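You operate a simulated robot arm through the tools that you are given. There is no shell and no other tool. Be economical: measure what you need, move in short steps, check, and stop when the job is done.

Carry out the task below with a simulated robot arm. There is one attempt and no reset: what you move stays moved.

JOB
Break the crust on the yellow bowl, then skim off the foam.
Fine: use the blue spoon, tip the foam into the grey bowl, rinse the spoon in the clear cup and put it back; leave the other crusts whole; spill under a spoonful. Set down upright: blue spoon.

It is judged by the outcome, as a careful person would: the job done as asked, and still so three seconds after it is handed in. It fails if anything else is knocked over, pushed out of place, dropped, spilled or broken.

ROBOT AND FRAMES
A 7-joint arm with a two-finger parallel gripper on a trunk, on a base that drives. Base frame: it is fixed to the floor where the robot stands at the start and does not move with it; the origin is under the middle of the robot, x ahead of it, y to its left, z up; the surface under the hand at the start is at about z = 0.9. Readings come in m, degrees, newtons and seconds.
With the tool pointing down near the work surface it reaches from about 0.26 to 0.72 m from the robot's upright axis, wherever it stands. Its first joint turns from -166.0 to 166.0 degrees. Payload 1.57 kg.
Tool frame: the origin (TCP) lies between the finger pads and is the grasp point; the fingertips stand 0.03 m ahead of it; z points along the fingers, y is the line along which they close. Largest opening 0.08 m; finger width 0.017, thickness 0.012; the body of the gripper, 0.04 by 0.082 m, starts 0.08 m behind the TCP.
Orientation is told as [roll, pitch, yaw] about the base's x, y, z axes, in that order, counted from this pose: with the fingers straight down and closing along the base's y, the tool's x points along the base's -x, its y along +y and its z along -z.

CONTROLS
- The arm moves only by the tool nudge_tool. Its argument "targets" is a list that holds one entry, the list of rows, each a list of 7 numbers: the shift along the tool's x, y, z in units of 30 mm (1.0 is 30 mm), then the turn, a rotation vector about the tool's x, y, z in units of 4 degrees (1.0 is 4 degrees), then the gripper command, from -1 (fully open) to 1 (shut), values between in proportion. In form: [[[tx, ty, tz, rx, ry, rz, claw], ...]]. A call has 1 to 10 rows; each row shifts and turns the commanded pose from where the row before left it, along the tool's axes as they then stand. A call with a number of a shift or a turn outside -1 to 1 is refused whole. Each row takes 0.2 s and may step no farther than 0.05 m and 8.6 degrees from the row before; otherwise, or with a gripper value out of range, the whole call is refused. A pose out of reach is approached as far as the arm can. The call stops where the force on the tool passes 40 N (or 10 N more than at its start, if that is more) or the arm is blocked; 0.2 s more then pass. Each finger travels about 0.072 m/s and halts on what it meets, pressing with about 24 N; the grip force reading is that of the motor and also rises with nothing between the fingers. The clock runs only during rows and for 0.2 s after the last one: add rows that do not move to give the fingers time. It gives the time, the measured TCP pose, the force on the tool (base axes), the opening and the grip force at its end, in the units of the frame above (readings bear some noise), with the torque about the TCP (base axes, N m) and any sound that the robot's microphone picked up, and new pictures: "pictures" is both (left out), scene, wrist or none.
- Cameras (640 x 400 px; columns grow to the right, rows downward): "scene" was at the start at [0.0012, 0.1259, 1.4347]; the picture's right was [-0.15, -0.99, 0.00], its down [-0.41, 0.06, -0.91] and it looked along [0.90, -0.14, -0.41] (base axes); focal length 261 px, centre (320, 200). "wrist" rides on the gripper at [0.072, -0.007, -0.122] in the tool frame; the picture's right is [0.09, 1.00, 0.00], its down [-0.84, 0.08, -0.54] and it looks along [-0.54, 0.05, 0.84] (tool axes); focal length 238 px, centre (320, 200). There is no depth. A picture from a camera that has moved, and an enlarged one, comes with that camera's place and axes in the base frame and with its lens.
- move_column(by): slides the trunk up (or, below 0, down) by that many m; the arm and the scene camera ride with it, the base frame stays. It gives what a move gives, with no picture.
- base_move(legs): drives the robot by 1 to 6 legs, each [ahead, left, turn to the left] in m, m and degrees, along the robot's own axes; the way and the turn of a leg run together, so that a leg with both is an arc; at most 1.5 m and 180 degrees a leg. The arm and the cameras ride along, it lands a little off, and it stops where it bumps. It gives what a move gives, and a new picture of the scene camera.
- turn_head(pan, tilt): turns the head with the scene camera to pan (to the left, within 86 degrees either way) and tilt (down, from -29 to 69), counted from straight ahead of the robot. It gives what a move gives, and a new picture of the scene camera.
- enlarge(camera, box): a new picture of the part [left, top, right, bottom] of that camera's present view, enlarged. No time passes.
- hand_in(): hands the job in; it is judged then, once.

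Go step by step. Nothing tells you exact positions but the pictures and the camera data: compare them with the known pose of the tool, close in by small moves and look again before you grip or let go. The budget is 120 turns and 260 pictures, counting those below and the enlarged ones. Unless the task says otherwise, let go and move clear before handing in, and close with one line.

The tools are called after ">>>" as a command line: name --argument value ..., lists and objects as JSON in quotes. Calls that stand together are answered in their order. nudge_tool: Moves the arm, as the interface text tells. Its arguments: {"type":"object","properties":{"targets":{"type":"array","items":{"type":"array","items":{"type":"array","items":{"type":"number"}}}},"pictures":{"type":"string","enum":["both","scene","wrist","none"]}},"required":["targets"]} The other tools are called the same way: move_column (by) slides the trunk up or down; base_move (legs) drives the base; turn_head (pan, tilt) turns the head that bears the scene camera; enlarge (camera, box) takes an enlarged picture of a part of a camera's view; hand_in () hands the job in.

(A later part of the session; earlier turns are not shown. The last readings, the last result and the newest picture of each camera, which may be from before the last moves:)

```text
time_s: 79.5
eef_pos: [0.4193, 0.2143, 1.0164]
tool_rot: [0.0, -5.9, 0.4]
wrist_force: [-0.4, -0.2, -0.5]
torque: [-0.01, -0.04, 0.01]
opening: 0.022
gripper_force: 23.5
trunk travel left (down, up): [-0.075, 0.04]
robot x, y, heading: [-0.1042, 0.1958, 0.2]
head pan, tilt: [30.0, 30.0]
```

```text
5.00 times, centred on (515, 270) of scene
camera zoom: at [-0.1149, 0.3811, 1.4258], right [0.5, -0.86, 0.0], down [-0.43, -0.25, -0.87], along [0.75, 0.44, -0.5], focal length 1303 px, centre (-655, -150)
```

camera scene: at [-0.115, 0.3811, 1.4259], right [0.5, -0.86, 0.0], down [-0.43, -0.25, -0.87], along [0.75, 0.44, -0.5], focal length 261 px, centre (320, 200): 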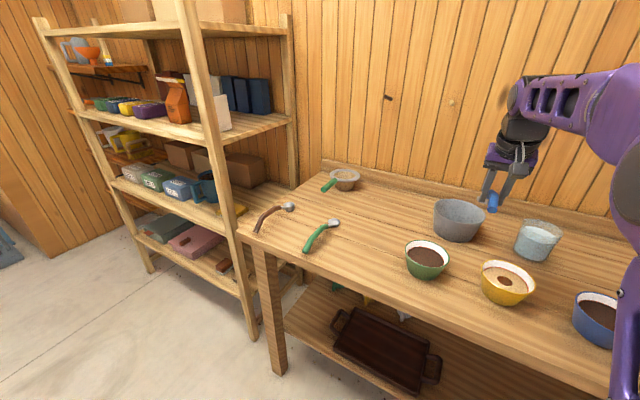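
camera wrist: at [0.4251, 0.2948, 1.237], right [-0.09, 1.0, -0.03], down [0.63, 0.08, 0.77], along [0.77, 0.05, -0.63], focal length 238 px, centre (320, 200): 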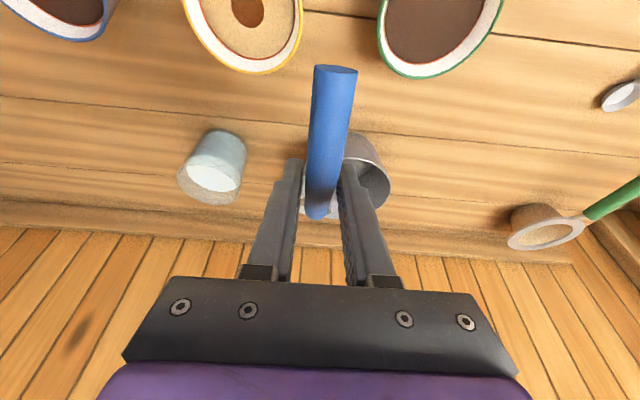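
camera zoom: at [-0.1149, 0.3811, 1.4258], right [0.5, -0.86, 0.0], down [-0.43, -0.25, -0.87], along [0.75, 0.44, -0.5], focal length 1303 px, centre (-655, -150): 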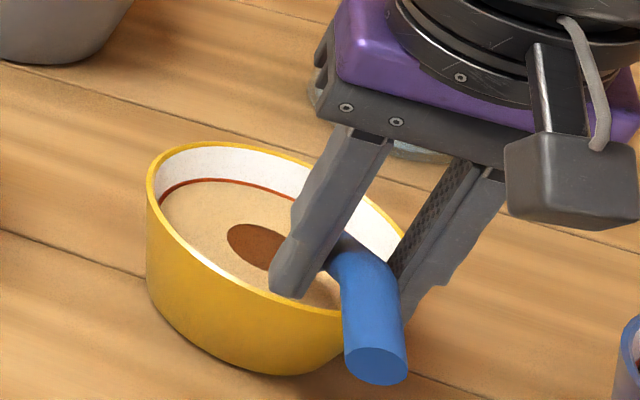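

>>> nudge_tool --targets '[[[0.25, 0.1, 0, 0, 0, 0, 1], [0.0, 0.1, -0.35, 0, -0.5, 0, 1], [-0.1, 0, -0.7, 0, 0, 0, 1], [-0.14, 0, -0.95, 0, 0, 0, 1], [-0.4, 0, 0, 0, -0.9, 0, 1], [-0.5, 0.2, 0.1, 0, -0.9, 0, 1], [-0.5, 0.3, 0.1, 0, -0.9, 0, 1], [-0.5, 0.3, 0.1, 0, -0.9, 0, 1], [-0.5, 0.3, 0.2, 0, -0.9, 0, 1], [-0.5, 0.3, 0.2, 0, -1, 0, 1]]]' --pictures "none"

>>> enlarge --camera "scene" --box '[450, 160, 560, 310]'

```text
time_s: 81.8
eef_pos: [0.5006, 0.2638, 1.0815]
tool_rot: [0.0, -30.1, 0.3]
wrist_force: [0.6, -0.1, -0.1]
torque: [-0.04, 0.04, -0.01]
opening: 0.0219
gripper_force: 24.0
trunk travel left (down, up): [-0.075, 0.04]
robot x, y, heading: [-0.1006, 0.1961, 0.2]
head pan, tilt: [30.0, 30.0]
```

```text
2.67 times, centred on (505, 235) of scene
camera zoom: at [-0.1149, 0.3811, 1.4259], right [0.5, -0.86, 0.0], down [-0.43, -0.25, -0.87], along [0.75, 0.44, -0.5], focal length 695 px, centre (-173, 107)
```

zoom: 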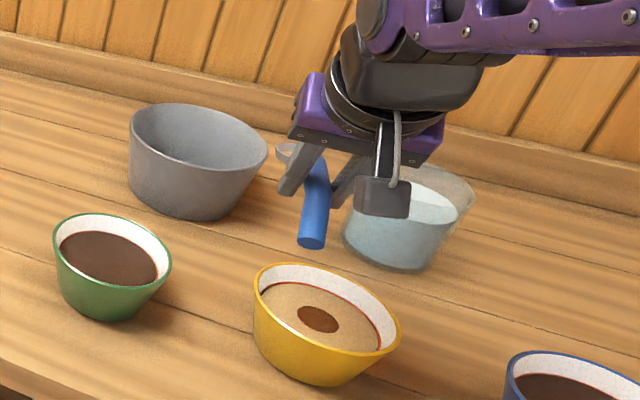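

>>> enlarge --camera "scene" --box '[488, 200, 518, 230]'

>>> enlarge --camera "scene" --box '[475, 250, 545, 310]'

```text
13.33 times, centred on (503, 215) of scene
camera zoom: at [-0.1149, 0.3811, 1.4259], right [0.5, -0.86, 0.0], down [-0.43, -0.25, -0.87], along [0.75, 0.44, -0.5], focal length 3475 px, centre (-2120, 0)
```

zoom: 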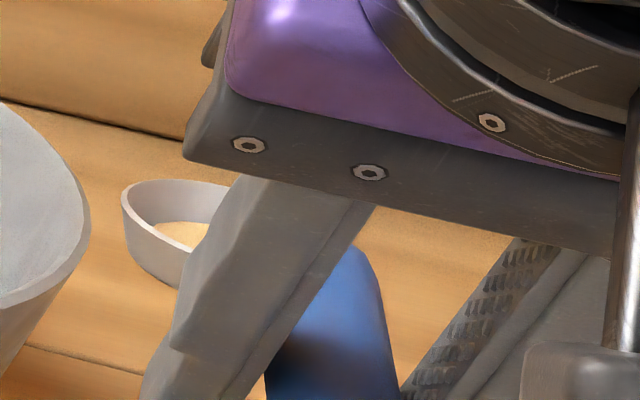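

```text
6.67 times, centred on (510, 280) of scene
camera zoom: at [-0.1149, 0.3811, 1.4259], right [0.5, -0.86, 0.0], down [-0.43, -0.25, -0.87], along [0.75, 0.44, -0.5], focal length 1738 px, centre (-947, -333)
```

zoom: 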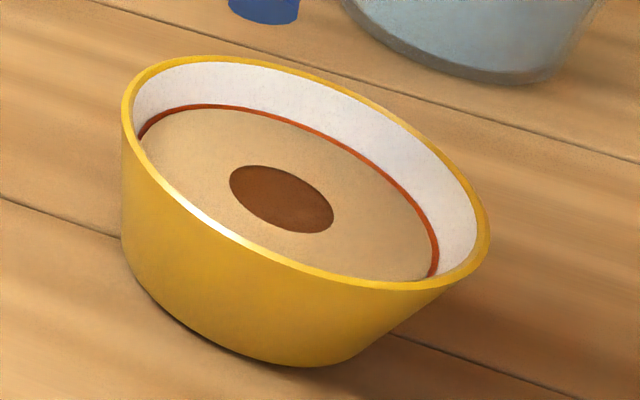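

The spoon has a thin layer of foam. I'll tip it with a longer dwell, then compare the spoon in a similar view afterwards.

>>> nudge_tool --targets '[[[-0.616, 0.52, 0.33, 0, 0, 0, 1], [-0.616, 0.52, 0.33, 0, 0, 0, 1], [-0.616, 0.52, 0.33, 0, 0, 0, 1], [-0.616, 0.52, 0.33, 0, 0, 0, 1], [-0.616, 0.52, 0.33, 0, 0, 0, 1], [0, 0, 0, -0.95, 0, 0.55, 1], [0, 0, 0, -0.95, 0, 0.55, 1], [0, 0, 0, -0.95, 0, 0.55, 1], [0, 0, 0, -0.95, 0, 0.55, 1], [0, 0, 0, -0.95, 0, 0.55, 1]]]' --pictures "none"

>>> enlarge --camera "scene" --box '[435, 160, 495, 215]'

>>> nudge_tool --targets '[[[0, 0, 0, -0.95, 0, 0.55, 1], [0, 0, 0, -0.95, 0, 0.55, 1], [0, 0, 0, -0.95, 0, 0.55, 1], [0, 0, 0, -0.95, 0, 0.55, 1], [0, 0, 0, -0.95, 0, 0.55, 1], [0, 0, 0, -0.95, 0, 0.55, 1], [0, 0, 0, -0.95, 0, 0.55, 1], [0, 0, 0, -0.95, 0, 0.55, 1], [0, 0, 0, -0.95, 0, 0.55, 1], [0, 0, 0, -0.95, 0, 0.55, 1]]]' --pictures "none"

>>> nudge_tool --targets '[[[0, 0, 0, -0.95, 0, 0.55, 1], [0, 0, 0, -0.95, 0, 0.55, 1], [0, 0, 0, -0.95, 0, 0.55, 1], [0, 0, 0, -0.95, 0, 0.55, 1], [0, 0, 0, -0.95, 0, 0.55, 1], [0, 0, 0, -0.95, 0, 0.55, 1], [0, 0, 0, -0.95, 0, 0.55, 1], [0, 0, 0, -0.95, 0, 0.55, 1], [0, 0, 0, 0, 0, 0, 1], [0, 0, 0, 0, 0, 0, 1]]]' --pictures "none"

>>> enlarge --camera "scene" --box '[430, 150, 640, 350]'

```text
time_s: 84.0
eef_pos: [0.6048, 0.3408, 1.0865]
tool_rot: [25.0, -27.6, -12.0]
wrist_force: [-0.1, -0.1, -1.9]
torque: [-0.02, 0.0, 0.01]
opening: 0.022
gripper_force: 24.2
trunk travel left (down, up): [-0.075, 0.04]
robot x, y, heading: [-0.1051, 0.1947, 0.2]
head pan, tilt: [30.0, 30.0]
```

```text
7.27 times, centred on (465, 188) of scene
camera zoom: at [-0.1149, 0.3811, 1.4259], right [0.5, -0.86, 0.0], down [-0.43, -0.25, -0.87], along [0.75, 0.44, -0.5], focal length 1896 px, centre (-734, 291)
```

zoom: 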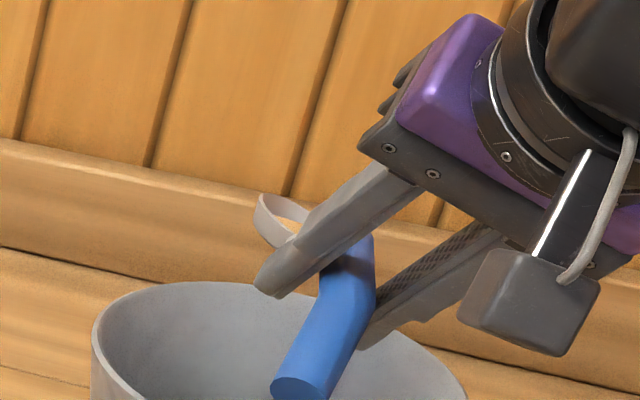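

```text
time_s: 86.2
eef_pos: [0.6033, 0.3402, 1.085]
tool_rot: [68.8, -11.8, -27.6]
wrist_force: [-0.5, 0.2, -1.1]
torque: [-0.02, 0.01, -0.04]
opening: 0.0218
gripper_force: 24.2
trunk travel left (down, up): [-0.075, 0.04]
robot x, y, heading: [-0.0992, 0.1946, 0.0]
head pan, tilt: [30.0, 30.0]
```

```text
time_s: 88.3
eef_pos: [0.6035, 0.3423, 1.0856]
tool_rot: [99.5, 5.6, -29.4]
wrist_force: [-0.1, 0.1, -0.9]
torque: [-0.02, 0.01, 0.02]
opening: 0.022
gripper_force: 24.1
trunk travel left (down, up): [-0.075, 0.04]
robot x, y, heading: [-0.1034, 0.1966, 0.4]
head pan, tilt: [30.0, 30.0]
```

```text
2.00 times, centred on (535, 250) of scene
camera zoom: at [-0.1149, 0.3811, 1.4258], right [0.5, -0.86, 0.0], down [-0.43, -0.25, -0.87], along [0.75, 0.44, -0.5], focal length 521 px, centre (-110, 100)
```

zoom: 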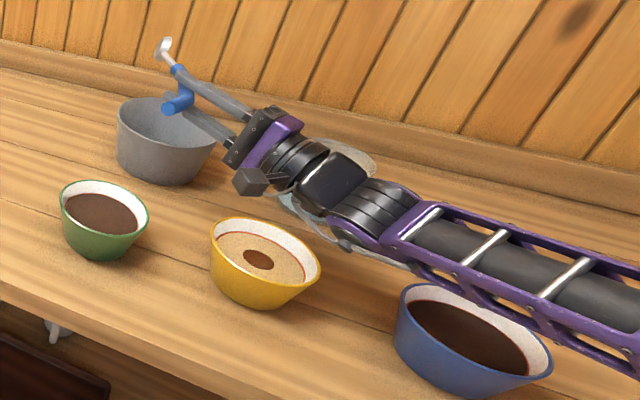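

>>> nudge_tool --targets '[[[0, 0, 0, 0.95, 0, -0.55, 1], [0, 0, 0, 0.95, 0, -0.55, 1], [0, 0, 0, 0.95, 0, -0.55, 1], [0, 0, 0, 0.95, 0, -0.55, 1], [0, 0, 0, 0.95, 0, -0.55, 1], [0, 0, 0, 0.95, 0, -0.55, 1], [0, 0, 0, 0.95, 0, -0.55, 1], [0, 0, 0, 0.95, 0, -0.55, 1], [0, 0, 0, 0.95, 0, -0.55, 1], [0, 0, 0, 0.95, 0, -0.55, 1]]]' --pictures "none"

>>> nudge_tool --targets '[[[0, 0, 0, 0.95, 0, -0.55, 1], [0, 0, 0, 0.95, 0, -0.55, 1], [0, 0, 0, 0.95, 0, -0.55, 1], [0, 0, 0, 0.95, 0, -0.55, 1], [0, 0, 0, 0.95, 0, -0.55, 1], [0, 0, 0, 0.95, 0, -0.55, 1], [0, 0, 0, 0.95, 0, -0.55, 1], [0, 0, 0, 0.95, 0, -0.55, 1]]]' --pictures "none"

>>> enlarge --camera "scene" --box '[435, 160, 495, 215]'

>>> nudge_tool --targets '[[[0, 0, 0, 0.95, 0, -0.55, 1], [0, 0, 0, 0.95, 0, -0.55, 1], [0, 0, 0, 0.95, 0, -0.55, 1], [0, 0, 0, 0.95, 0, -0.55, 1], [0, 0, 0, 0.95, 0, -0.55, 1], [0.616, -0.52, -0.33, 0, 0, 0, 1], [0.616, -0.52, -0.33, 0, 0, 0, 1], [0.616, -0.52, -0.33, 0, 0, 0, 1], [0.616, -0.52, -0.33, 0, 0, 0, 1], [0.616, -0.52, -0.33, 0, 0, 0, 1]]]' --pictures "none"

>>> enlarge --camera "scene" --box '[488, 200, 518, 230]'

```text
time_s: 90.5
eef_pos: [0.6031, 0.3406, 1.0858]
tool_rot: [60.6, -15.8, -25.6]
wrist_force: [0.7, -1.0, -1.6]
torque: [0.0, 0.01, 0.01]
opening: 0.0217
gripper_force: 24.4
trunk travel left (down, up): [-0.075, 0.04]
robot x, y, heading: [-0.1035, 0.1946, 0.3]
head pan, tilt: [30.0, 30.0]
```

```text
time_s: 92.3
eef_pos: [0.6041, 0.3408, 1.0862]
tool_rot: [24.8, -27.6, -11.8]
wrist_force: [0.1, 0.2, -0.2]
torque: [0.0, -0.01, 0.01]
opening: 0.0218
gripper_force: 23.8
trunk travel left (down, up): [-0.075, 0.04]
robot x, y, heading: [-0.102, 0.1971, 0.4]
head pan, tilt: [30.0, 30.0]
```

```text
7.27 times, centred on (465, 188) of scene
camera zoom: at [-0.1149, 0.3811, 1.4259], right [0.5, -0.86, 0.0], down [-0.43, -0.25, -0.87], along [0.75, 0.44, -0.5], focal length 1896 px, centre (-734, 291)
```

zoom: 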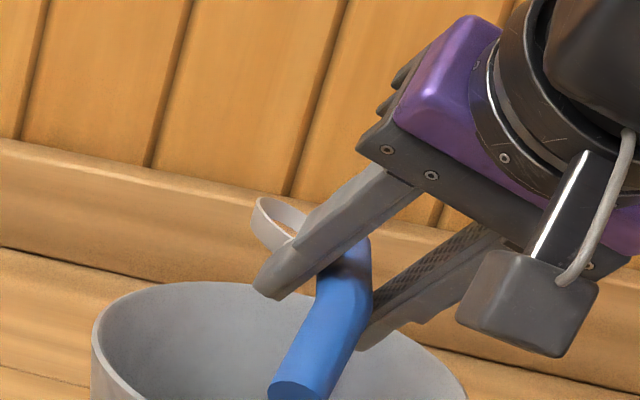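

```text
time_s: 94.5
eef_pos: [0.4978, 0.2636, 1.0816]
tool_rot: [-0.1, -30.0, 0.4]
wrist_force: [0.3, 1.2, -0.5]
torque: [-0.03, 0.0, -0.03]
opening: 0.0216
gripper_force: 24.3
trunk travel left (down, up): [-0.075, 0.04]
robot x, y, heading: [-0.1032, 0.1976, 0.1]
head pan, tilt: [30.0, 30.0]
```

```text
13.33 times, centred on (503, 215) of scene
camera zoom: at [-0.1149, 0.3812, 1.4258], right [0.5, -0.86, 0.0], down [-0.43, -0.25, -0.87], along [0.75, 0.44, -0.5], focal length 3475 px, centre (-2120, 0)
```

zoom: 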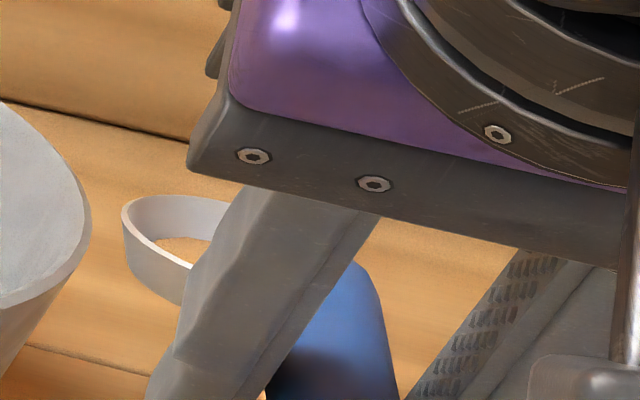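

The dump works (only a film remains). I'll repeat: return, scoop with a longer sweep, and lift.

>>> nudge_tool --targets '[[[0, 0, 0, 0, 1, 0, 1], [0, 0, 0, 0, 1, 0, 1], [0, 0, 0, 0, 1, 0, 1], [0, 0, 0, 0, 1, 0, 1], [0, 0, 0, 0, 1, 0, 1], [0, 0, 0, 0, 1, 0, 1], [0.765, -0.467, 0.105, 0, 0, 0, 1], [0.765, -0.467, 0.105, 0, 0, 0, 1], [0.765, -0.467, 0.105, 0, 0, 0, 1], [0.765, -0.467, 0.105, 0, 0, 0, 1]]]' --pictures "none"

>>> nudge_tool --targets '[[[0.07, 0, 0.7, 0, 0, 0, 1], [0.055, 0, 0.52, 0, 0, 0, 1], [0.03, 0, 0.28, 0, 0, 0, 1], [0, 0.2, 0, 0, 0, 0, 1], [0, 0.2, 0, 0, 0, 0, 1], [0, 0.2, 0, 0, 0, 0, 1], [0, 0.2, 0, 0, 0, 0, 1], [0, -0.2, 0, 0, 0, 0, 1], [0, -0.2, 0, 0, 0, 0, 1], [0, 0, 0, 0, 0, 0, 1]]]' --pictures "none"

>>> enlarge --camera "scene" --box '[470, 230, 560, 310]'

>>> nudge_tool --targets '[[[0.0, 0, -0.35, 0, -0.5, 0, 1], [-0.1, 0, -0.7, 0, 0, 0, 1], [-0.14, 0, -0.95, 0, 0, 0, 1], [-0.5, 0, 0, 0, -0.9, 0, 1], [-0.5, 0.2, 0.1, 0, -0.9, 0, 1], [-0.5, 0.3, 0.1, 0, -0.9, 0, 1], [-0.5, 0.3, 0.1, 0, -0.9, 0, 1], [-0.5, 0.3, 0.2, 0, -0.9, 0, 1], [-0.5, 0.3, 0.2, 0, -1, 0, 1]]]' --pictures "none"

>>> enlarge --camera "scene" --box '[470, 195, 560, 310]'

```text
time_s: 96.8
eef_pos: [0.4108, 0.2059, 1.0598]
tool_rot: [0.0, -6.0, 0.3]
wrist_force: [-0.5, 0.2, -1.3]
torque: [0.01, 0.01, 0.0]
opening: 0.0218
gripper_force: 24.1
trunk travel left (down, up): [-0.075, 0.04]
robot x, y, heading: [-0.1007, 0.197, 0.2]
head pan, tilt: [30.0, 30.0]
```

```text
time_s: 99.0
eef_pos: [0.4101, 0.2183, 1.0153]
tool_rot: [0.0, -6.1, 0.3]
wrist_force: [-0.2, 0.5, 2.0]
torque: [0.09, -0.26, 0.06]
opening: 0.0218
gripper_force: 23.8
trunk travel left (down, up): [-0.075, 0.04]
robot x, y, heading: [-0.1045, 0.1929, 0.2]
head pan, tilt: [30.0, 30.0]
```

```text
5.00 times, centred on (515, 270) of scene
camera zoom: at [-0.1151, 0.3812, 1.4259], right [0.5, -0.86, 0.0], down [-0.43, -0.25, -0.87], along [0.75, 0.44, -0.5], focal length 1303 px, centre (-655, -150)
```

zoom: 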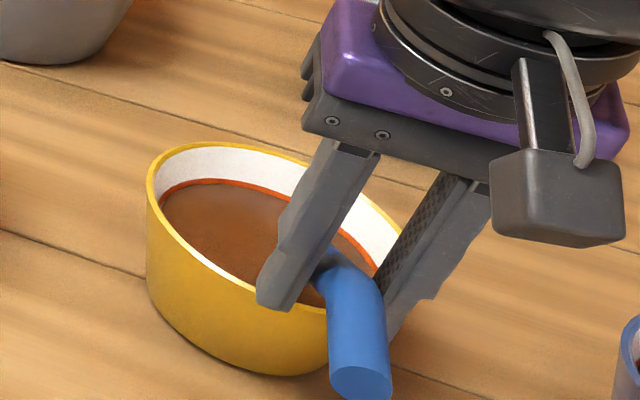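

```text
time_s: 101.0
eef_pos: [0.5015, 0.2605, 1.0819]
tool_rot: [0.0, -30.1, 0.2]
wrist_force: [1.1, 0.8, -0.8]
torque: [0.04, -0.01, 0.0]
opening: 0.0217
gripper_force: 24.2
trunk travel left (down, up): [-0.075, 0.04]
robot x, y, heading: [-0.1049, 0.1957, 0.1]
head pan, tilt: [30.0, 30.0]
```

```text
3.48 times, centred on (515, 252) of scene
camera zoom: at [-0.115, 0.3811, 1.4259], right [0.5, -0.86, 0.0], down [-0.43, -0.25, -0.87], along [0.75, 0.44, -0.5], focal length 907 px, centre (-358, 17)
```

zoom: 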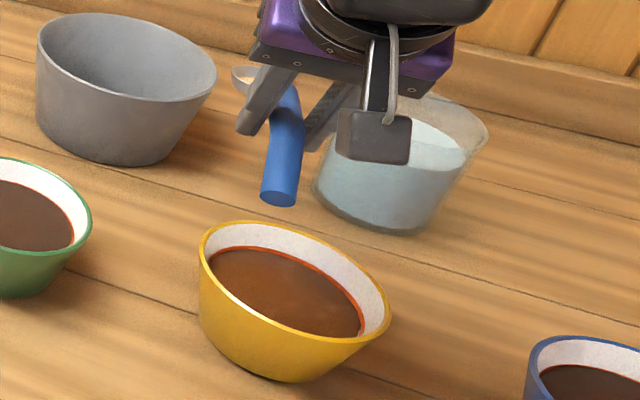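

The yellow bowl is now clear of foam. I'll tip this last scoop into the grey bowl.

>>> nudge_tool --targets '[[[-0.616, 0.54, 0.33, 0, 0, 0, 1], [-0.616, 0.54, 0.33, 0, 0, 0, 1], [-0.616, 0.54, 0.33, 0, 0, 0, 1], [-0.616, 0.54, 0.33, 0, 0, 0, 1], [-0.616, 0.54, 0.33, 0, 0, 0, 1], [0, 0, 0, -0.95, 0, 0.55, 1], [0, 0, 0, -0.95, 0, 0.55, 1], [0, 0, 0, -0.95, 0, 0.55, 1], [0, 0, 0, -0.95, 0, 0.55, 1], [0, 0, 0, -0.95, 0, 0.55, 1]]]' --pictures "none"

>>> nudge_tool --targets '[[[0, 0, 0, -0.95, 0, 0.55, 1], [0, 0, 0, -0.95, 0, 0.55, 1], [0, 0, 0, -0.95, 0, 0.55, 1], [0, 0, 0, -0.95, 0, 0.55, 1], [0, 0, 0, -0.95, 0, 0.55, 1], [0, 0, 0, -0.95, 0, 0.55, 1], [0, 0, 0, -0.95, 0, 0.55, 1], [0, 0, 0, -0.95, 0, 0.55, 1], [0, 0, 0, -0.95, 0, 0.55, 1], [0, 0, 0, -0.95, 0, 0.55, 1]]]' --pictures "none"

>>> nudge_tool --targets '[[[0, 0, 0, -0.95, 0, 0.55, 1], [0, 0, 0, -0.95, 0, 0.55, 1], [0, 0, 0, -0.95, 0, 0.55, 1], [0, 0, 0, -0.95, 0, 0.55, 1], [0, 0, 0, -0.95, 0, 0.55, 1], [0, 0, 0, -0.95, 0, 0.55, 1], [0, 0, 0, -0.95, 0, 0.55, 1], [0, 0, 0, -0.95, 0, 0.55, 1], [0, 0, 0, 0, 0, 0, 1], [0, 0, 0, 0, 0, 0, 1]]]' --pictures "none"

>>> nudge_tool --targets '[[[0, 0, 0, 0, 0, 0, 1], [0, 0, 0, 0, 0, 0, 1], [0, 0, 0, 0.95, 0, -0.55, 1], [0, 0, 0, 0.95, 0, -0.55, 1], [0, 0, 0, 0.95, 0, -0.55, 1], [0, 0, 0, 0.95, 0, -0.55, 1], [0, 0, 0, 0.95, 0, -0.55, 1], [0, 0, 0, 0.95, 0, -0.55, 1], [0, 0, 0, 0.95, 0, -0.55, 1], [0, 0, 0, 0.95, 0, -0.55, 1]]]' --pictures "none"

>>> nudge_tool --targets '[[[0, 0, 0, 0.95, 0, -0.55, 1], [0, 0, 0, 0.95, 0, -0.55, 1], [0, 0, 0, 0.95, 0, -0.55, 1], [0, 0, 0, 0.95, 0, -0.55, 1], [0, 0, 0, 0.95, 0, -0.55, 1], [0, 0, 0, 0.95, 0, -0.55, 1], [0, 0, 0, 0.95, 0, -0.55, 1], [0, 0, 0, 0.95, 0, -0.55, 1], [0, 0, 0, 0.95, 0, -0.55, 1], [0, 0, 0, 0.95, 0, -0.55, 1]]]' --pictures "none"

>>> nudge_tool --targets '[[[0, 0, 0, 0.95, 0, -0.55, 1], [0, 0, 0, 0.95, 0, -0.55, 1], [0, 0, 0, 0.95, 0, -0.55, 1], [0, 0, 0, 0.95, 0, -0.55, 1], [0, 0, 0, 0.95, 0, -0.55, 1], [-0.5, 0, -0.86, 0, 0, 0, 1], [-0.5, 0, -0.86, 0, 0, 0, 1], [-0.5, 0, -0.86, 0, 0, 0, 1]]]'

```text
time_s: 103.2
eef_pos: [0.6064, 0.3416, 1.0862]
tool_rot: [25.0, -27.7, -12.1]
wrist_force: [0.8, 0.7, -0.7]
torque: [0.02, 0.02, -0.01]
opening: 0.0218
gripper_force: 24.1
trunk travel left (down, up): [-0.075, 0.04]
robot x, y, heading: [-0.1025, 0.1952, -0.1]
head pan, tilt: [30.0, 30.0]
```

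```text
time_s: 105.3
eef_pos: [0.6053, 0.3425, 1.0856]
tool_rot: [68.8, -11.7, -27.7]
wrist_force: [0.0, 0.4, -0.7]
torque: [-0.01, 0.02, -0.01]
opening: 0.022
gripper_force: 24.1
trunk travel left (down, up): [-0.075, 0.04]
robot x, y, heading: [-0.1044, 0.1976, 0.3]
head pan, tilt: [30.0, 30.0]
```

```text
time_s: 107.5
eef_pos: [0.6047, 0.3424, 1.0862]
tool_rot: [99.5, 5.4, -29.3]
wrist_force: [-0.1, 0.4, -0.7]
torque: [-0.03, 0.03, -0.05]
opening: 0.0218
gripper_force: 24.5
trunk travel left (down, up): [-0.075, 0.04]
robot x, y, heading: [-0.1038, 0.1968, 0.1]
head pan, tilt: [30.0, 30.0]
```

```text
time_s: 109.8
eef_pos: [0.6071, 0.341, 1.0853]
tool_rot: [68.7, -11.8, -27.6]
wrist_force: [0.4, -1.5, -0.6]
torque: [0.06, 0.01, 0.03]
opening: 0.022
gripper_force: 24.4
trunk travel left (down, up): [-0.075, 0.04]
robot x, y, heading: [-0.1008, 0.1977, 0.2]
head pan, tilt: [30.0, 30.0]
```

```text
time_s: 112.0
eef_pos: [0.6069, 0.3416, 1.0852]
tool_rot: [24.8, -27.6, -11.9]
wrist_force: [-0.7, -0.1, -0.6]
torque: [0.0, 0.03, 0.02]
opening: 0.0218
gripper_force: 23.7
trunk travel left (down, up): [-0.075, 0.04]
robot x, y, heading: [-0.1013, 0.1934, 0.2]
head pan, tilt: [30.0, 30.0]
```

```text
time_s: 113.8
eef_pos: [0.6072, 0.3416, 1.1728]
tool_rot: [-0.1, -30.1, 0.3]
wrist_force: [0.2, 0.0, -0.9]
torque: [0.02, 0.03, 0.0]
opening: 0.0215
gripper_force: 23.9
trunk travel left (down, up): [-0.075, 0.04]
robot x, y, heading: [-0.1009, 0.1961, 0.7]
head pan, tilt: [30.0, 30.0]
camera scene: at [-0.1149, 0.3811, 1.4258], right [0.5, -0.86, 0.0], down [-0.43, -0.25, -0.87], along [0.75, 0.44, -0.5], focal length 261 px, centre (320, 200)
camera wrist: at [0.484, 0.3349, 1.2432], right [-0.08, 1.0, -0.05], down [0.45, 0.08, 0.89], along [0.89, 0.05, -0.46], focal length 238 px, centre (320, 200)
```

scene: 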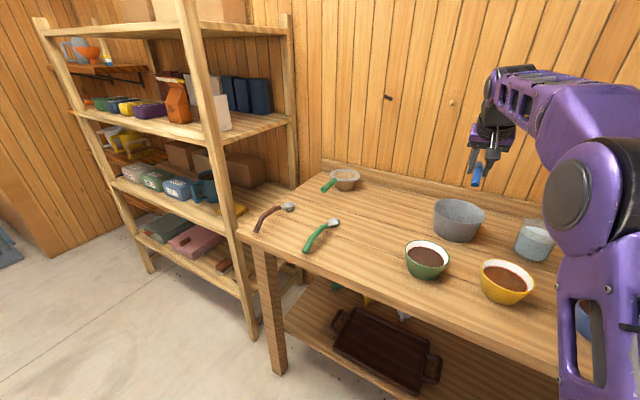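
wrist: 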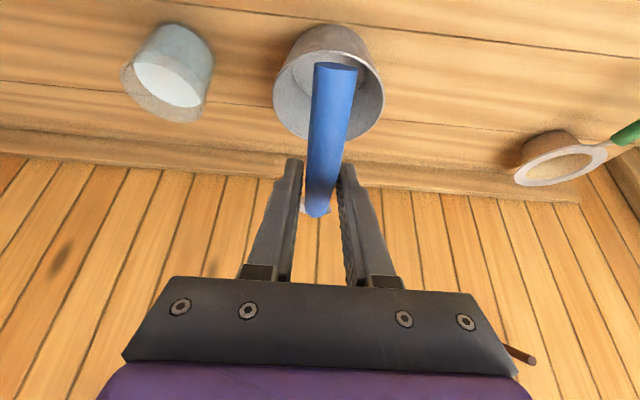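

All foam is tipped out. Next is rinsing: I'll retract, shift right toward the cup, and drive forward 0.1 m to gain reach.

>>> nudge_tool --targets '[[[0.413, -0.95, -0.24, 0, 0, 0, 1], [0.413, -0.95, -0.24, 0, 0, 0, 1], [0.413, -0.95, -0.24, 0, 0, 0, 1], [0.413, -0.95, -0.24, 0, 0, 0, 1], [0.413, -0.95, -0.24, 0, 0, 0, 1], [0.413, -0.95, -0.24, 0, 0, 0, 1], [0.413, -0.95, -0.24, 0, 0, 0, 1], [0, 0, 0, 0, 0, 0, 1]]]' --pictures "none"

>>> base_move --legs '[[0.1, 0, 0]]'

>>> nudge_tool --targets '[[[0, 0, 0, 0, 1, 0, 1], [0, 0, 0, 0, 1, 0, 1], [0, 0, 0, 0, 1, 0, 1], [0, 0, 0, 0, 1, 0, 1], [0, 0, 0, 0, 1, 0, 1], [0, 0, 0, 0, 1, 0, 1], [0, 0, 0, 0, 1, 0, 1]]]'

```text
time_s: 115.5
eef_pos: [0.5072, 0.1415, 1.1753]
tool_rot: [0.0, -30.0, 0.3]
wrist_force: [0.5, -0.8, -0.2]
torque: [0.01, -0.01, -0.01]
opening: 0.0221
gripper_force: 24.0
trunk travel left (down, up): [-0.075, 0.04]
robot x, y, heading: [-0.1031, 0.1953, 0.2]
head pan, tilt: [30.0, 30.0]
```

```text
time_s: 116.7
eef_pos: [0.6069, 0.1418, 1.1739]
tool_rot: [0.0, -30.0, 0.2]
wrist_force: [-0.2, -0.5, -0.2]
torque: [-0.02, 0.0, 0.04]
opening: 0.0218
gripper_force: 23.9
trunk travel left (down, up): [-0.075, 0.04]
robot x, y, heading: [-0.0032, 0.1979, 0.2]
head pan, tilt: [30.0, 30.0]
camera scene: at [-0.0147, 0.3814, 1.4258], right [0.5, -0.86, 0.0], down [-0.43, -0.25, -0.87], along [0.75, 0.43, -0.5], focal length 261 px, centre (320, 200)
```

scene: 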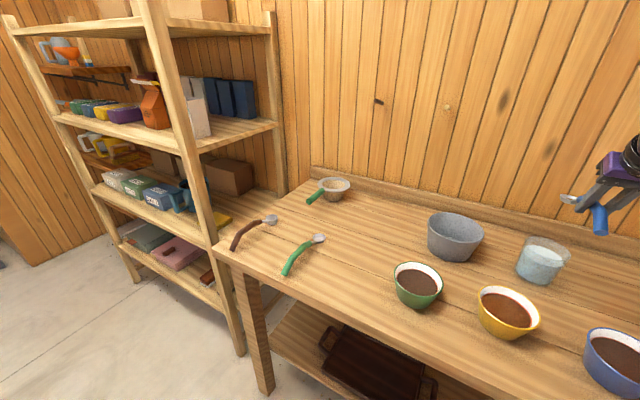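

```text
time_s: 118.3
eef_pos: [0.608, 0.1417, 1.1746]
tool_rot: [0.1, -2.0, 0.2]
wrist_force: [-0.3, 0.5, -1.3]
torque: [0.02, -0.02, -0.03]
opening: 0.022
gripper_force: 23.7
trunk travel left (down, up): [-0.075, 0.04]
robot x, y, heading: [-0.0058, 0.1969, 0.0]
head pan, tilt: [30.0, 30.0]
camera scene: at [-0.0147, 0.3814, 1.4259], right [0.5, -0.86, 0.0], down [-0.43, -0.25, -0.87], along [0.75, 0.43, -0.5], focal length 261 px, centre (320, 200)
camera wrist: at [0.5326, 0.1346, 1.293], right [-0.1, 1.0, 0.0], down [0.82, 0.08, 0.57], along [0.57, 0.05, -0.82], focal length 238 px, centre (320, 200)
```

scene: 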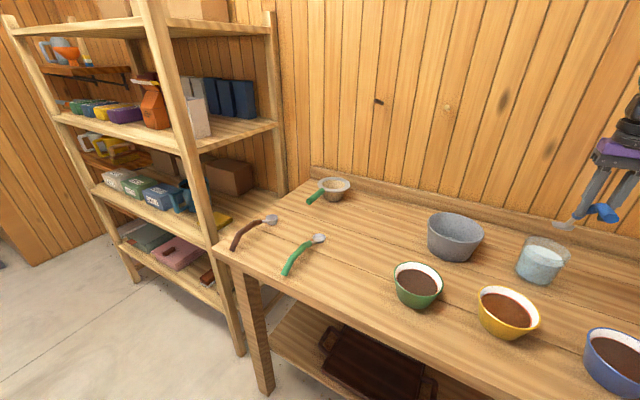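
wrist: 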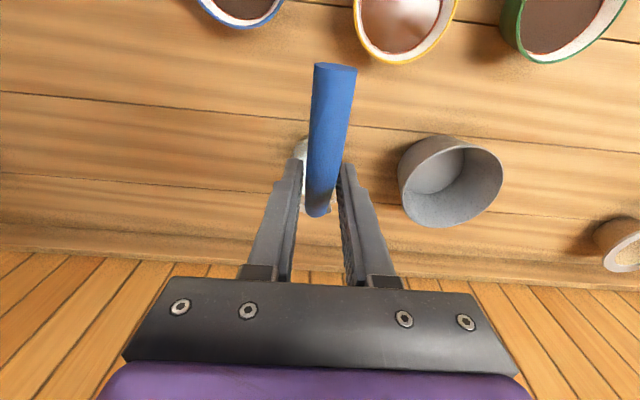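

>>> turn_head --pan 8 --tilt 30

>>> enlarge --camera "wrist" --box '[270, 120, 520, 240]'

>>> enlarge --camera "scene" --box '[360, 150, 480, 270]'

```text
time_s: 119.2
eef_pos: [0.6086, 0.1415, 1.1741]
tool_rot: [0.0, -2.0, 0.2]
wrist_force: [-0.3, 0.0, -0.4]
torque: [0.0, -0.02, 0.0]
opening: 0.0219
gripper_force: 24.2
trunk travel left (down, up): [-0.075, 0.04]
robot x, y, heading: [-0.0032, 0.1983, 0.1]
head pan, tilt: [8.0, 30.0]
camera scene: at [-0.0033, 0.3489, 1.4258], right [0.14, -0.99, 0.0], down [-0.49, -0.07, -0.87], along [0.86, 0.12, -0.5], focal length 261 px, centre (320, 200)
```

scene: 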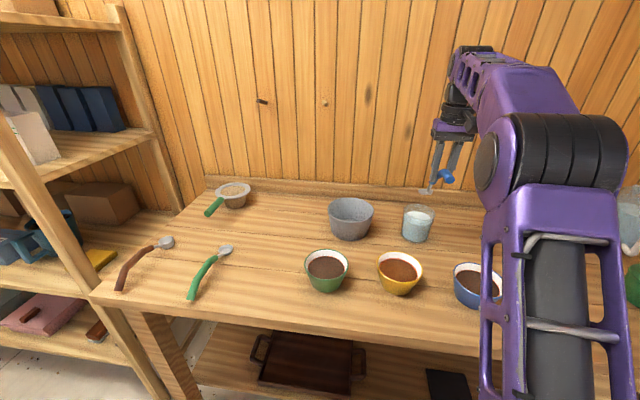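

```text
2.56 times, centred on (395, 180) of wrist
camera zoom: at [0.5324, 0.1345, 1.293], right [-0.1, 1.0, 0.0], down [0.82, 0.08, 0.57], along [0.57, 0.05, -0.82], focal length 610 px, centre (128, 251)
```

zoom: 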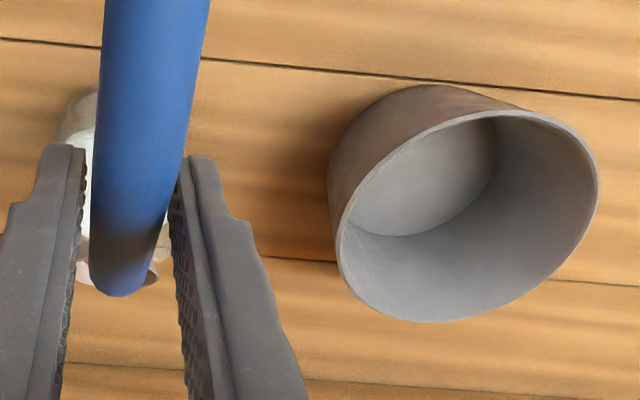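

```text
3.33 times, centred on (420, 210) of scene
camera zoom: at [-0.0033, 0.3489, 1.4258], right [0.14, -0.99, 0.0], down [-0.49, -0.07, -0.87], along [0.86, 0.12, -0.5], focal length 869 px, centre (-13, 167)
```

zoom: 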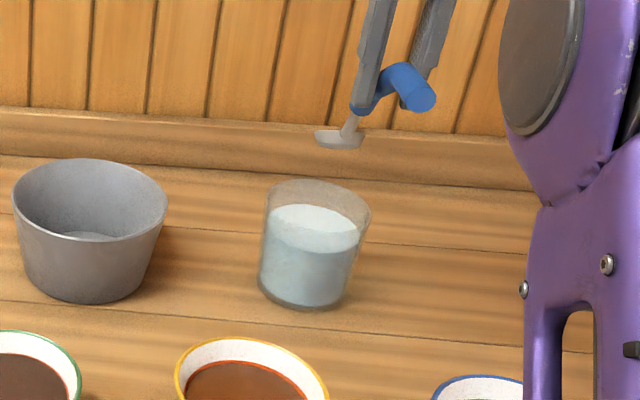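

Cup is at about (0.725, 0.139), rim ≈ 0.983, water ≈ 0.962. I'll steepen the spoon and hover over the cup.

>>> nudge_tool --targets '[[[0, 0, 0, 0, 1, 0, 1], [0, 0, 0, 0, 1, 0, 1], [0, 0, 0, 0, 1, 0, 1], [0, 0, 0, 0, 1, 0, 1], [-0.64, -0.03, -0.16, 0, 0, 0, 1], [-0.64, -0.03, -0.16, 0, 0, 0, 1], [-0.64, -0.03, -0.16, 0, 0, 0, 1], [0, 0, 0, 0, 0, 0, 1]]]' --pictures "wrist"

>>> enlarge --camera "scene" --box '[370, 150, 470, 250]'

```text
time_s: 121.0
eef_pos: [0.5945, 0.1428, 1.187]
tool_rot: [-0.2, 9.1, 0.2]
wrist_force: [1.1, 0.4, -1.2]
torque: [-0.01, 0.0, -0.02]
opening: 0.0217
gripper_force: 23.6
out of reach, approached as far as the arm can: row 3, 4, 5, 6, 7
trunk travel left (down, up): [-0.075, 0.04]
robot x, y, heading: [-0.0064, 0.1987, 0.1]
head pan, tilt: [8.0, 30.0]
camera wrist: at [0.5436, 0.1353, 1.3181], right [-0.09, 1.0, 0.01], down [0.91, 0.08, 0.4], along [0.4, 0.05, -0.92], focal length 238 px, centre (320, 200)
```

wrist: 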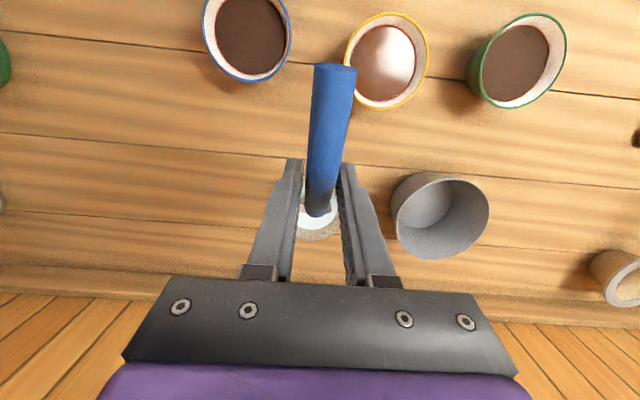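

```text
4.00 times, centred on (420, 200) of scene
camera zoom: at [-0.0033, 0.3488, 1.4258], right [0.14, -0.99, 0.0], down [-0.49, -0.07, -0.87], along [0.86, 0.12, -0.5], focal length 1042 px, centre (-80, 200)
```

zoom: 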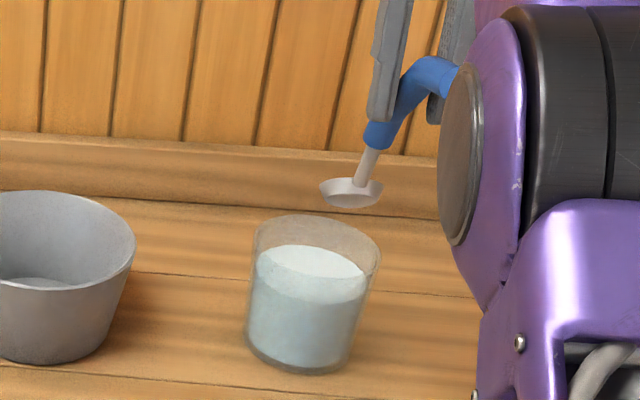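

Too far at that height and tilt. I'll use tool-vertical (36° tilt) instead, which is reachable lower down.

>>> nudge_tool --targets '[[[0, 0, 0, 0, -1, 0, 1], [0, 0, 0, 0, -1, 0, 1], [0, 0, 0, 0, -0.27, 0, 1], [-0.3, -0.03, 0.8, 0, 0, 0, 1], [-0.7, -0.03, 0.8, 0, 0, 0, 1], [-0.78, -0.03, 0.73, 0, 0, 0, 1], [0, 0, 0, 0, 0, 0, 1]]]' --pictures "wrist"

>>> enlarge --camera "scene" --box '[370, 150, 470, 250]'

```text
time_s: 122.6
eef_pos: [0.649, 0.1419, 1.116]
tool_rot: [-0.1, 0.1, 0.1]
wrist_force: [0.2, -0.8, 0.8]
torque: [-0.02, 0.0, -0.01]
opening: 0.0216
gripper_force: 23.7
trunk travel left (down, up): [-0.075, 0.04]
robot x, y, heading: [-0.0057, 0.1939, 0.1]
head pan, tilt: [8.0, 30.0]
camera wrist: at [0.5772, 0.1344, 1.2379], right [-0.1, 1.0, 0.0], down [0.84, 0.08, 0.54], along [0.54, 0.05, -0.84], focal length 238 px, centre (320, 200)
```

wrist: 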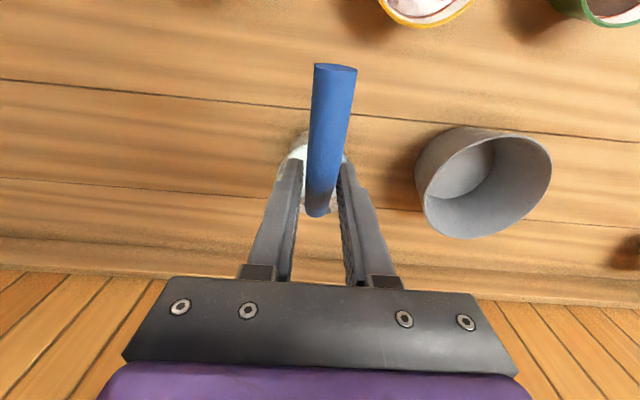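

```text
4.00 times, centred on (420, 200) of scene
camera zoom: at [-0.0031, 0.3488, 1.4259], right [0.14, -0.99, 0.0], down [-0.5, -0.07, -0.87], along [0.86, 0.12, -0.5], focal length 1042 px, centre (-80, 200)
```

zoom: 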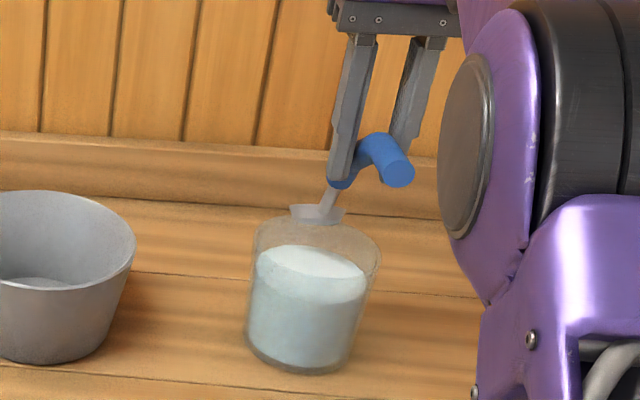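

Spoon head is centred over the cup. Dipping in now.

>>> nudge_tool --targets '[[[0, -0.15, 0.5, 0, 0, 0, 1], [0, 0, 0.6, 0, 0, 0, 1], [0, 0, 0.6, 0, 0, 0, 1], [0, 0, 0.5, 0, 0, 0, 1], [0, 0, 0.35, 0, 0, 0, 1], [0, 0, 0, 0, 0, 0, 1]]]' --pictures "none"

>>> enlarge --camera "scene" --box '[370, 150, 470, 250]'

```text
time_s: 124.0
eef_pos: [0.6461, 0.1346, 1.0422]
tool_rot: [-0.1, 0.0, 0.2]
wrist_force: [-1.6, -0.1, -0.5]
torque: [0.1, 0.13, 0.07]
opening: 0.0219
gripper_force: 23.4
trunk travel left (down, up): [-0.075, 0.04]
robot x, y, heading: [-0.0039, 0.1986, -0.1]
head pan, tilt: [8.0, 30.0]
```

```text
4.00 times, centred on (420, 200) of scene
camera zoom: at [-0.0035, 0.3489, 1.4258], right [0.14, -0.99, 0.0], down [-0.49, -0.07, -0.87], along [0.86, 0.12, -0.5], focal length 1042 px, centre (-80, 200)
```

zoom: 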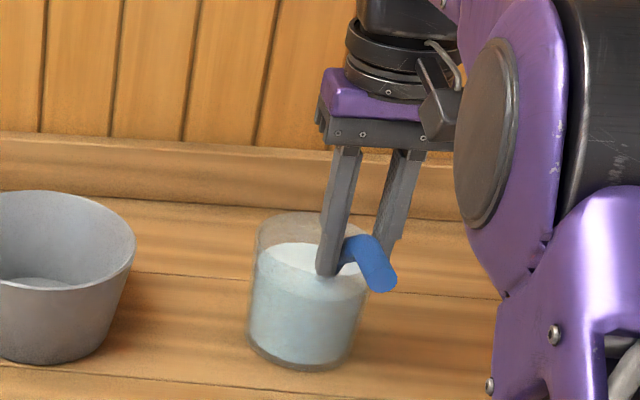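

Slight contact with the far wall; I'll back off a few mm and swish gently in place.

>>> nudge_tool --targets '[[[0.35, 0, 0, 0, 0, 0, 1], [0, 0.25, 0, 0, 0, 0, 1], [0, -0.25, 0, 0, 0, 0, 1], [0, -0.25, 0, 0, 0, 0, 1], [0, 0.25, 0, 0, 0, 0, 1], [0, 0.25, 0, 0, 0, 0, 1], [0, -0.25, 0, 0, 0, 0, 1], [0, 0, 0, 0, 0, 0, 1]]]' --pictures "none"

>>> nudge_tool --targets '[[[0, 0, -0.3, 0, 0, 0, 1], [0, 0, -0.6, 0, 0, 0, 1], [0, 0, -0.8, 0, 0, 0, 1], [0, 0, -0.8, 0, 0, 0, 1], [0, 0, -0.3, 0, 0, 0, 1], [0, 0, 0, 0, 0, 0, 1], [0, 0, 0, 0, 0, 0, 1], [0, 0, 0, 0, 0, 0, 1]]]' --pictures "none"

>>> enlarge --camera "scene" --box '[370, 150, 470, 250]'

>>> enlarge --camera "scene" --box '[395, 180, 435, 220]'

```text
time_s: 125.8
eef_pos: [0.6366, 0.1349, 1.0425]
tool_rot: [-0.1, 0.1, 0.2]
wrist_force: [-1.0, -0.8, -0.3]
torque: [0.03, 0.03, 0.03]
opening: 0.0218
gripper_force: 23.7
trunk travel left (down, up): [-0.075, 0.04]
robot x, y, heading: [-0.0049, 0.1934, 0.3]
head pan, tilt: [8.0, 30.0]
```

```text
time_s: 127.6
eef_pos: [0.636, 0.1353, 1.1273]
tool_rot: [-0.1, 0.1, 0.2]
wrist_force: [0.5, 0.0, -0.6]
torque: [0.01, 0.01, -0.02]
opening: 0.022
gripper_force: 24.3
trunk travel left (down, up): [-0.075, 0.04]
robot x, y, heading: [-0.0011, 0.1976, 0.1]
head pan, tilt: [8.0, 30.0]
```

```text
4.00 times, centred on (420, 200) of scene
camera zoom: at [-0.0033, 0.3488, 1.4259], right [0.14, -0.99, 0.0], down [-0.49, -0.07, -0.87], along [0.86, 0.12, -0.5], focal length 1042 px, centre (-80, 200)
```

zoom: 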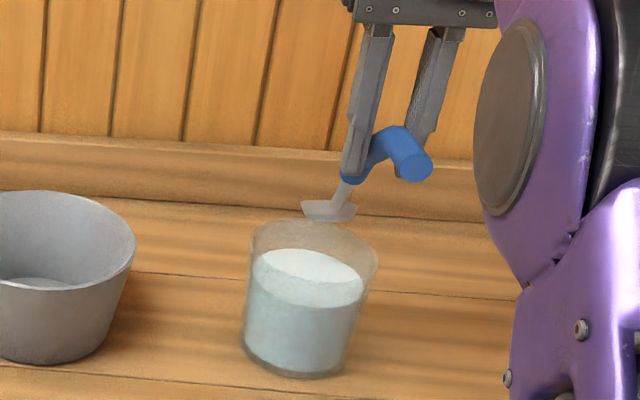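

```text
10.00 times, centred on (415, 200) of scene
camera zoom: at [-0.0033, 0.3488, 1.4259], right [0.14, -0.99, 0.0], down [-0.49, -0.07, -0.87], along [0.86, 0.12, -0.5], focal length 2606 px, centre (-630, 200)
```

zoom: 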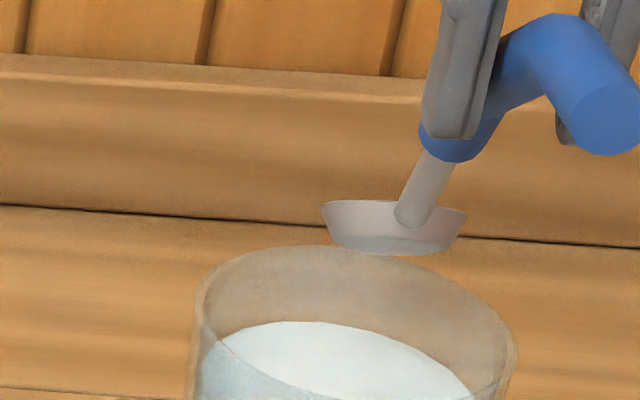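

Rinsed and lifted. I'll level the spoon over the cup to check it is clean and whether it holds water.

>>> nudge_tool --targets '[[[0.15, 0, 0, 0, -0.95, 0, 1], [0.15, 0, 0, 0, -0.95, 0, 1], [0.15, 0, 0, 0, -0.95, 0, 1], [0.15, 0, 0, 0, -0.95, 0, 1], [0.15, 0, 0, 0, -0.95, 0, 1], [0.15, 0, 0, 0, -0.95, 0, 1], [0.15, 0, 0, 0, -0.95, 0, 1], [0.15, 0, 0, 0, -0.95, 0, 1], [0, 0, 0, 0, 0, 0, 1]]]' --pictures "wrist"

>>> enlarge --camera "scene" --box '[390, 160, 450, 210]'

>>> enlarge --camera "wrist" --box '[290, 190, 350, 230]'

```text
time_s: 129.6
eef_pos: [0.6014, 0.1333, 1.1169]
tool_rot: [-0.2, -30.5, 0.3]
wrist_force: [-0.1, 0.7, 0.5]
torque: [0.0, 0.02, 0.02]
opening: 0.0218
gripper_force: 24.0
trunk travel left (down, up): [-0.075, 0.04]
robot x, y, heading: [-0.0038, 0.1941, 0.1]
head pan, tilt: [8.0, 30.0]
camera wrist: at [0.479, 0.1277, 1.185], right [-0.08, 1.0, -0.05], down [0.45, 0.08, 0.89], along [0.89, 0.05, -0.45], focal length 238 px, centre (320, 200)
```

wrist: 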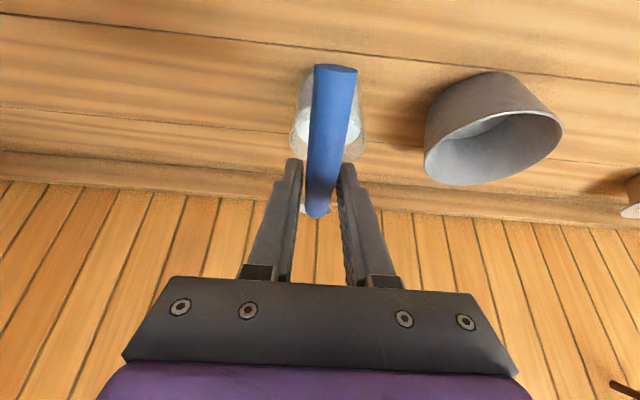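

```text
8.00 times, centred on (420, 185) of scene
camera zoom: at [-0.0034, 0.3488, 1.4258], right [0.14, -0.99, 0.0], down [-0.49, -0.07, -0.87], along [0.86, 0.12, -0.5], focal length 2085 px, centre (-480, 320)
```

zoom: 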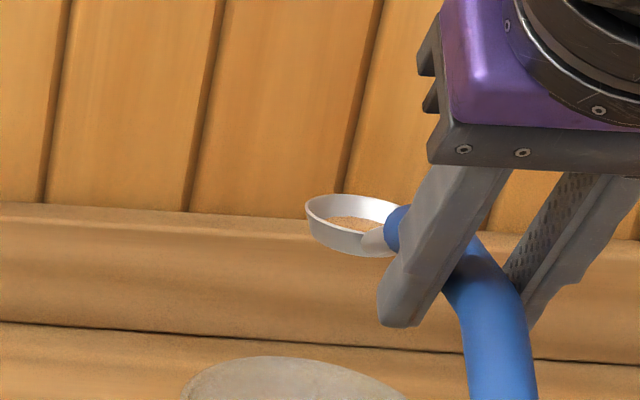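

```text
10.00 times, centred on (320, 210) of wrist
camera zoom: at [0.479, 0.1277, 1.185], right [-0.08, 1.0, -0.05], down [0.45, 0.08, 0.89], along [0.89, 0.05, -0.45], focal length 2384 px, centre (320, 100)
```

zoom: 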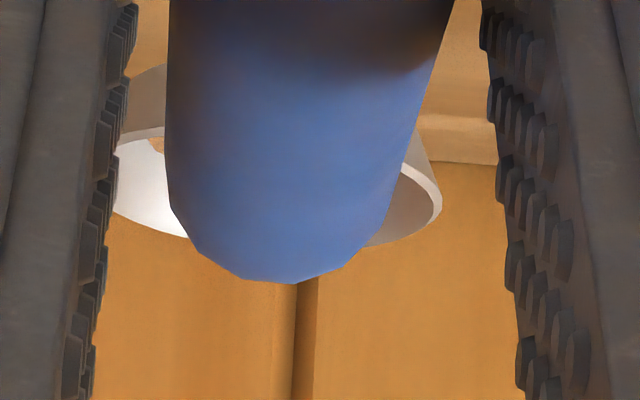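

The spoon still shows brownish residue, so it needs a deeper rinse. I'll tilt steeper and go deeper, staying away from the cup walls.

>>> nudge_tool --targets '[[[0, 0, -0.1, 0, 0.96, 0, 1], [0, 0, -0.1, 0, 0.96, 0, 1], [0, 0, -0.1, 0, 0.96, 0, 1], [0, 0, -0.1, 0, 0.96, 0, 1], [0, 0, -0.1, 0, 0.96, 0, 1], [0, 0, -0.1, 0, 0.96, 0, 1], [0, 0, 0, 0, 0.96, 0, 1], [0, 0, 0, 0, 0.96, 0, 1], [0, 0, 0, 0, 0.96, 0, 1], [0, 0, 0, 0, 0.96, 0, 1]]]' --pictures "none"

>>> enlarge --camera "scene" --box '[370, 150, 470, 250]'

```text
time_s: 131.8
eef_pos: [0.5964, 0.1338, 1.1332]
tool_rot: [-0.1, 8.1, 0.2]
wrist_force: [1.0, -0.5, -0.6]
torque: [0.04, -0.03, -0.01]
opening: 0.0218
gripper_force: 23.5
trunk travel left (down, up): [-0.075, 0.04]
robot x, y, heading: [-0.0016, 0.1915, 0.1]
head pan, tilt: [8.0, 30.0]
```

```text
4.00 times, centred on (420, 200) of scene
camera zoom: at [-0.0034, 0.3488, 1.4259], right [0.14, -0.99, 0.0], down [-0.49, -0.07, -0.87], along [0.86, 0.12, -0.5], focal length 1042 px, centre (-80, 200)
```

zoom: 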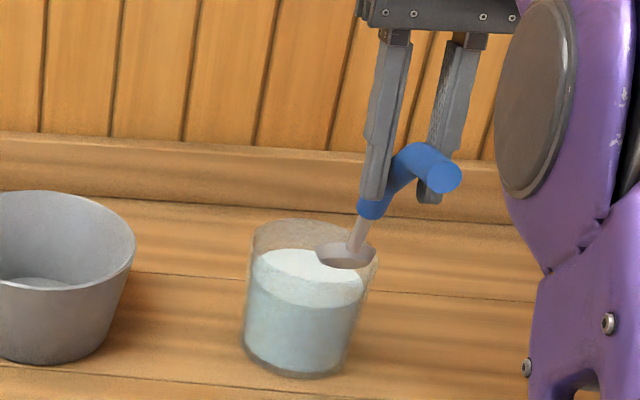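

>>> nudge_tool --targets '[[[-0.64, 0.07, -0.09, 0, 0, 0, 1], [-0.64, 0.07, -0.09, 0, 0, 0, 1], [-0.086, 0, 0.614, 0, 0, 0, 1], [-0.086, 0, 0.614, 0, 0, 0, 1], [-0.086, 0, 0.614, 0, 0, 0, 1], [-0.086, 0, 0.614, 0, 0, 0, 1], [-0.086, 0, 0.614, 0, 0, 0, 1], [0, 0, 0, 0, 0, 0, 1]]]' --pictures "none"

>>> enlarge --camera "scene" --box '[370, 150, 470, 250]'

```text
time_s: 133.6
eef_pos: [0.634, 0.1397, 1.04]
tool_rot: [-0.1, 8.2, 0.2]
wrist_force: [1.4, -1.4, 1.0]
torque: [-0.05, -0.08, -0.03]
opening: 0.0218
gripper_force: 24.4
trunk travel left (down, up): [-0.075, 0.04]
robot x, y, heading: [-0.0045, 0.1951, 0.1]
head pan, tilt: [8.0, 30.0]
```

```text
4.00 times, centred on (420, 200) of scene
camera zoom: at [-0.0032, 0.3488, 1.4259], right [0.14, -0.99, 0.0], down [-0.5, -0.07, -0.87], along [0.86, 0.12, -0.5], focal length 1042 px, centre (-80, 200)
```

zoom: 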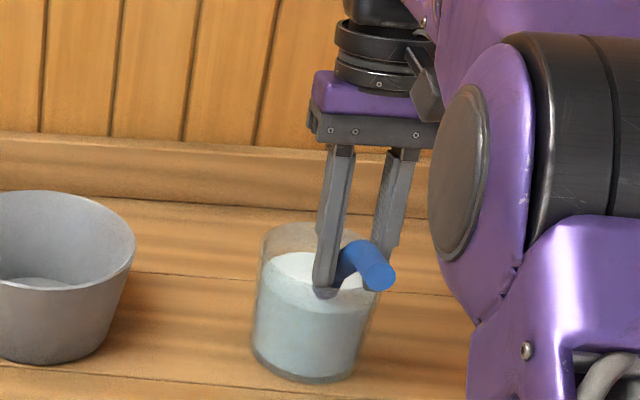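

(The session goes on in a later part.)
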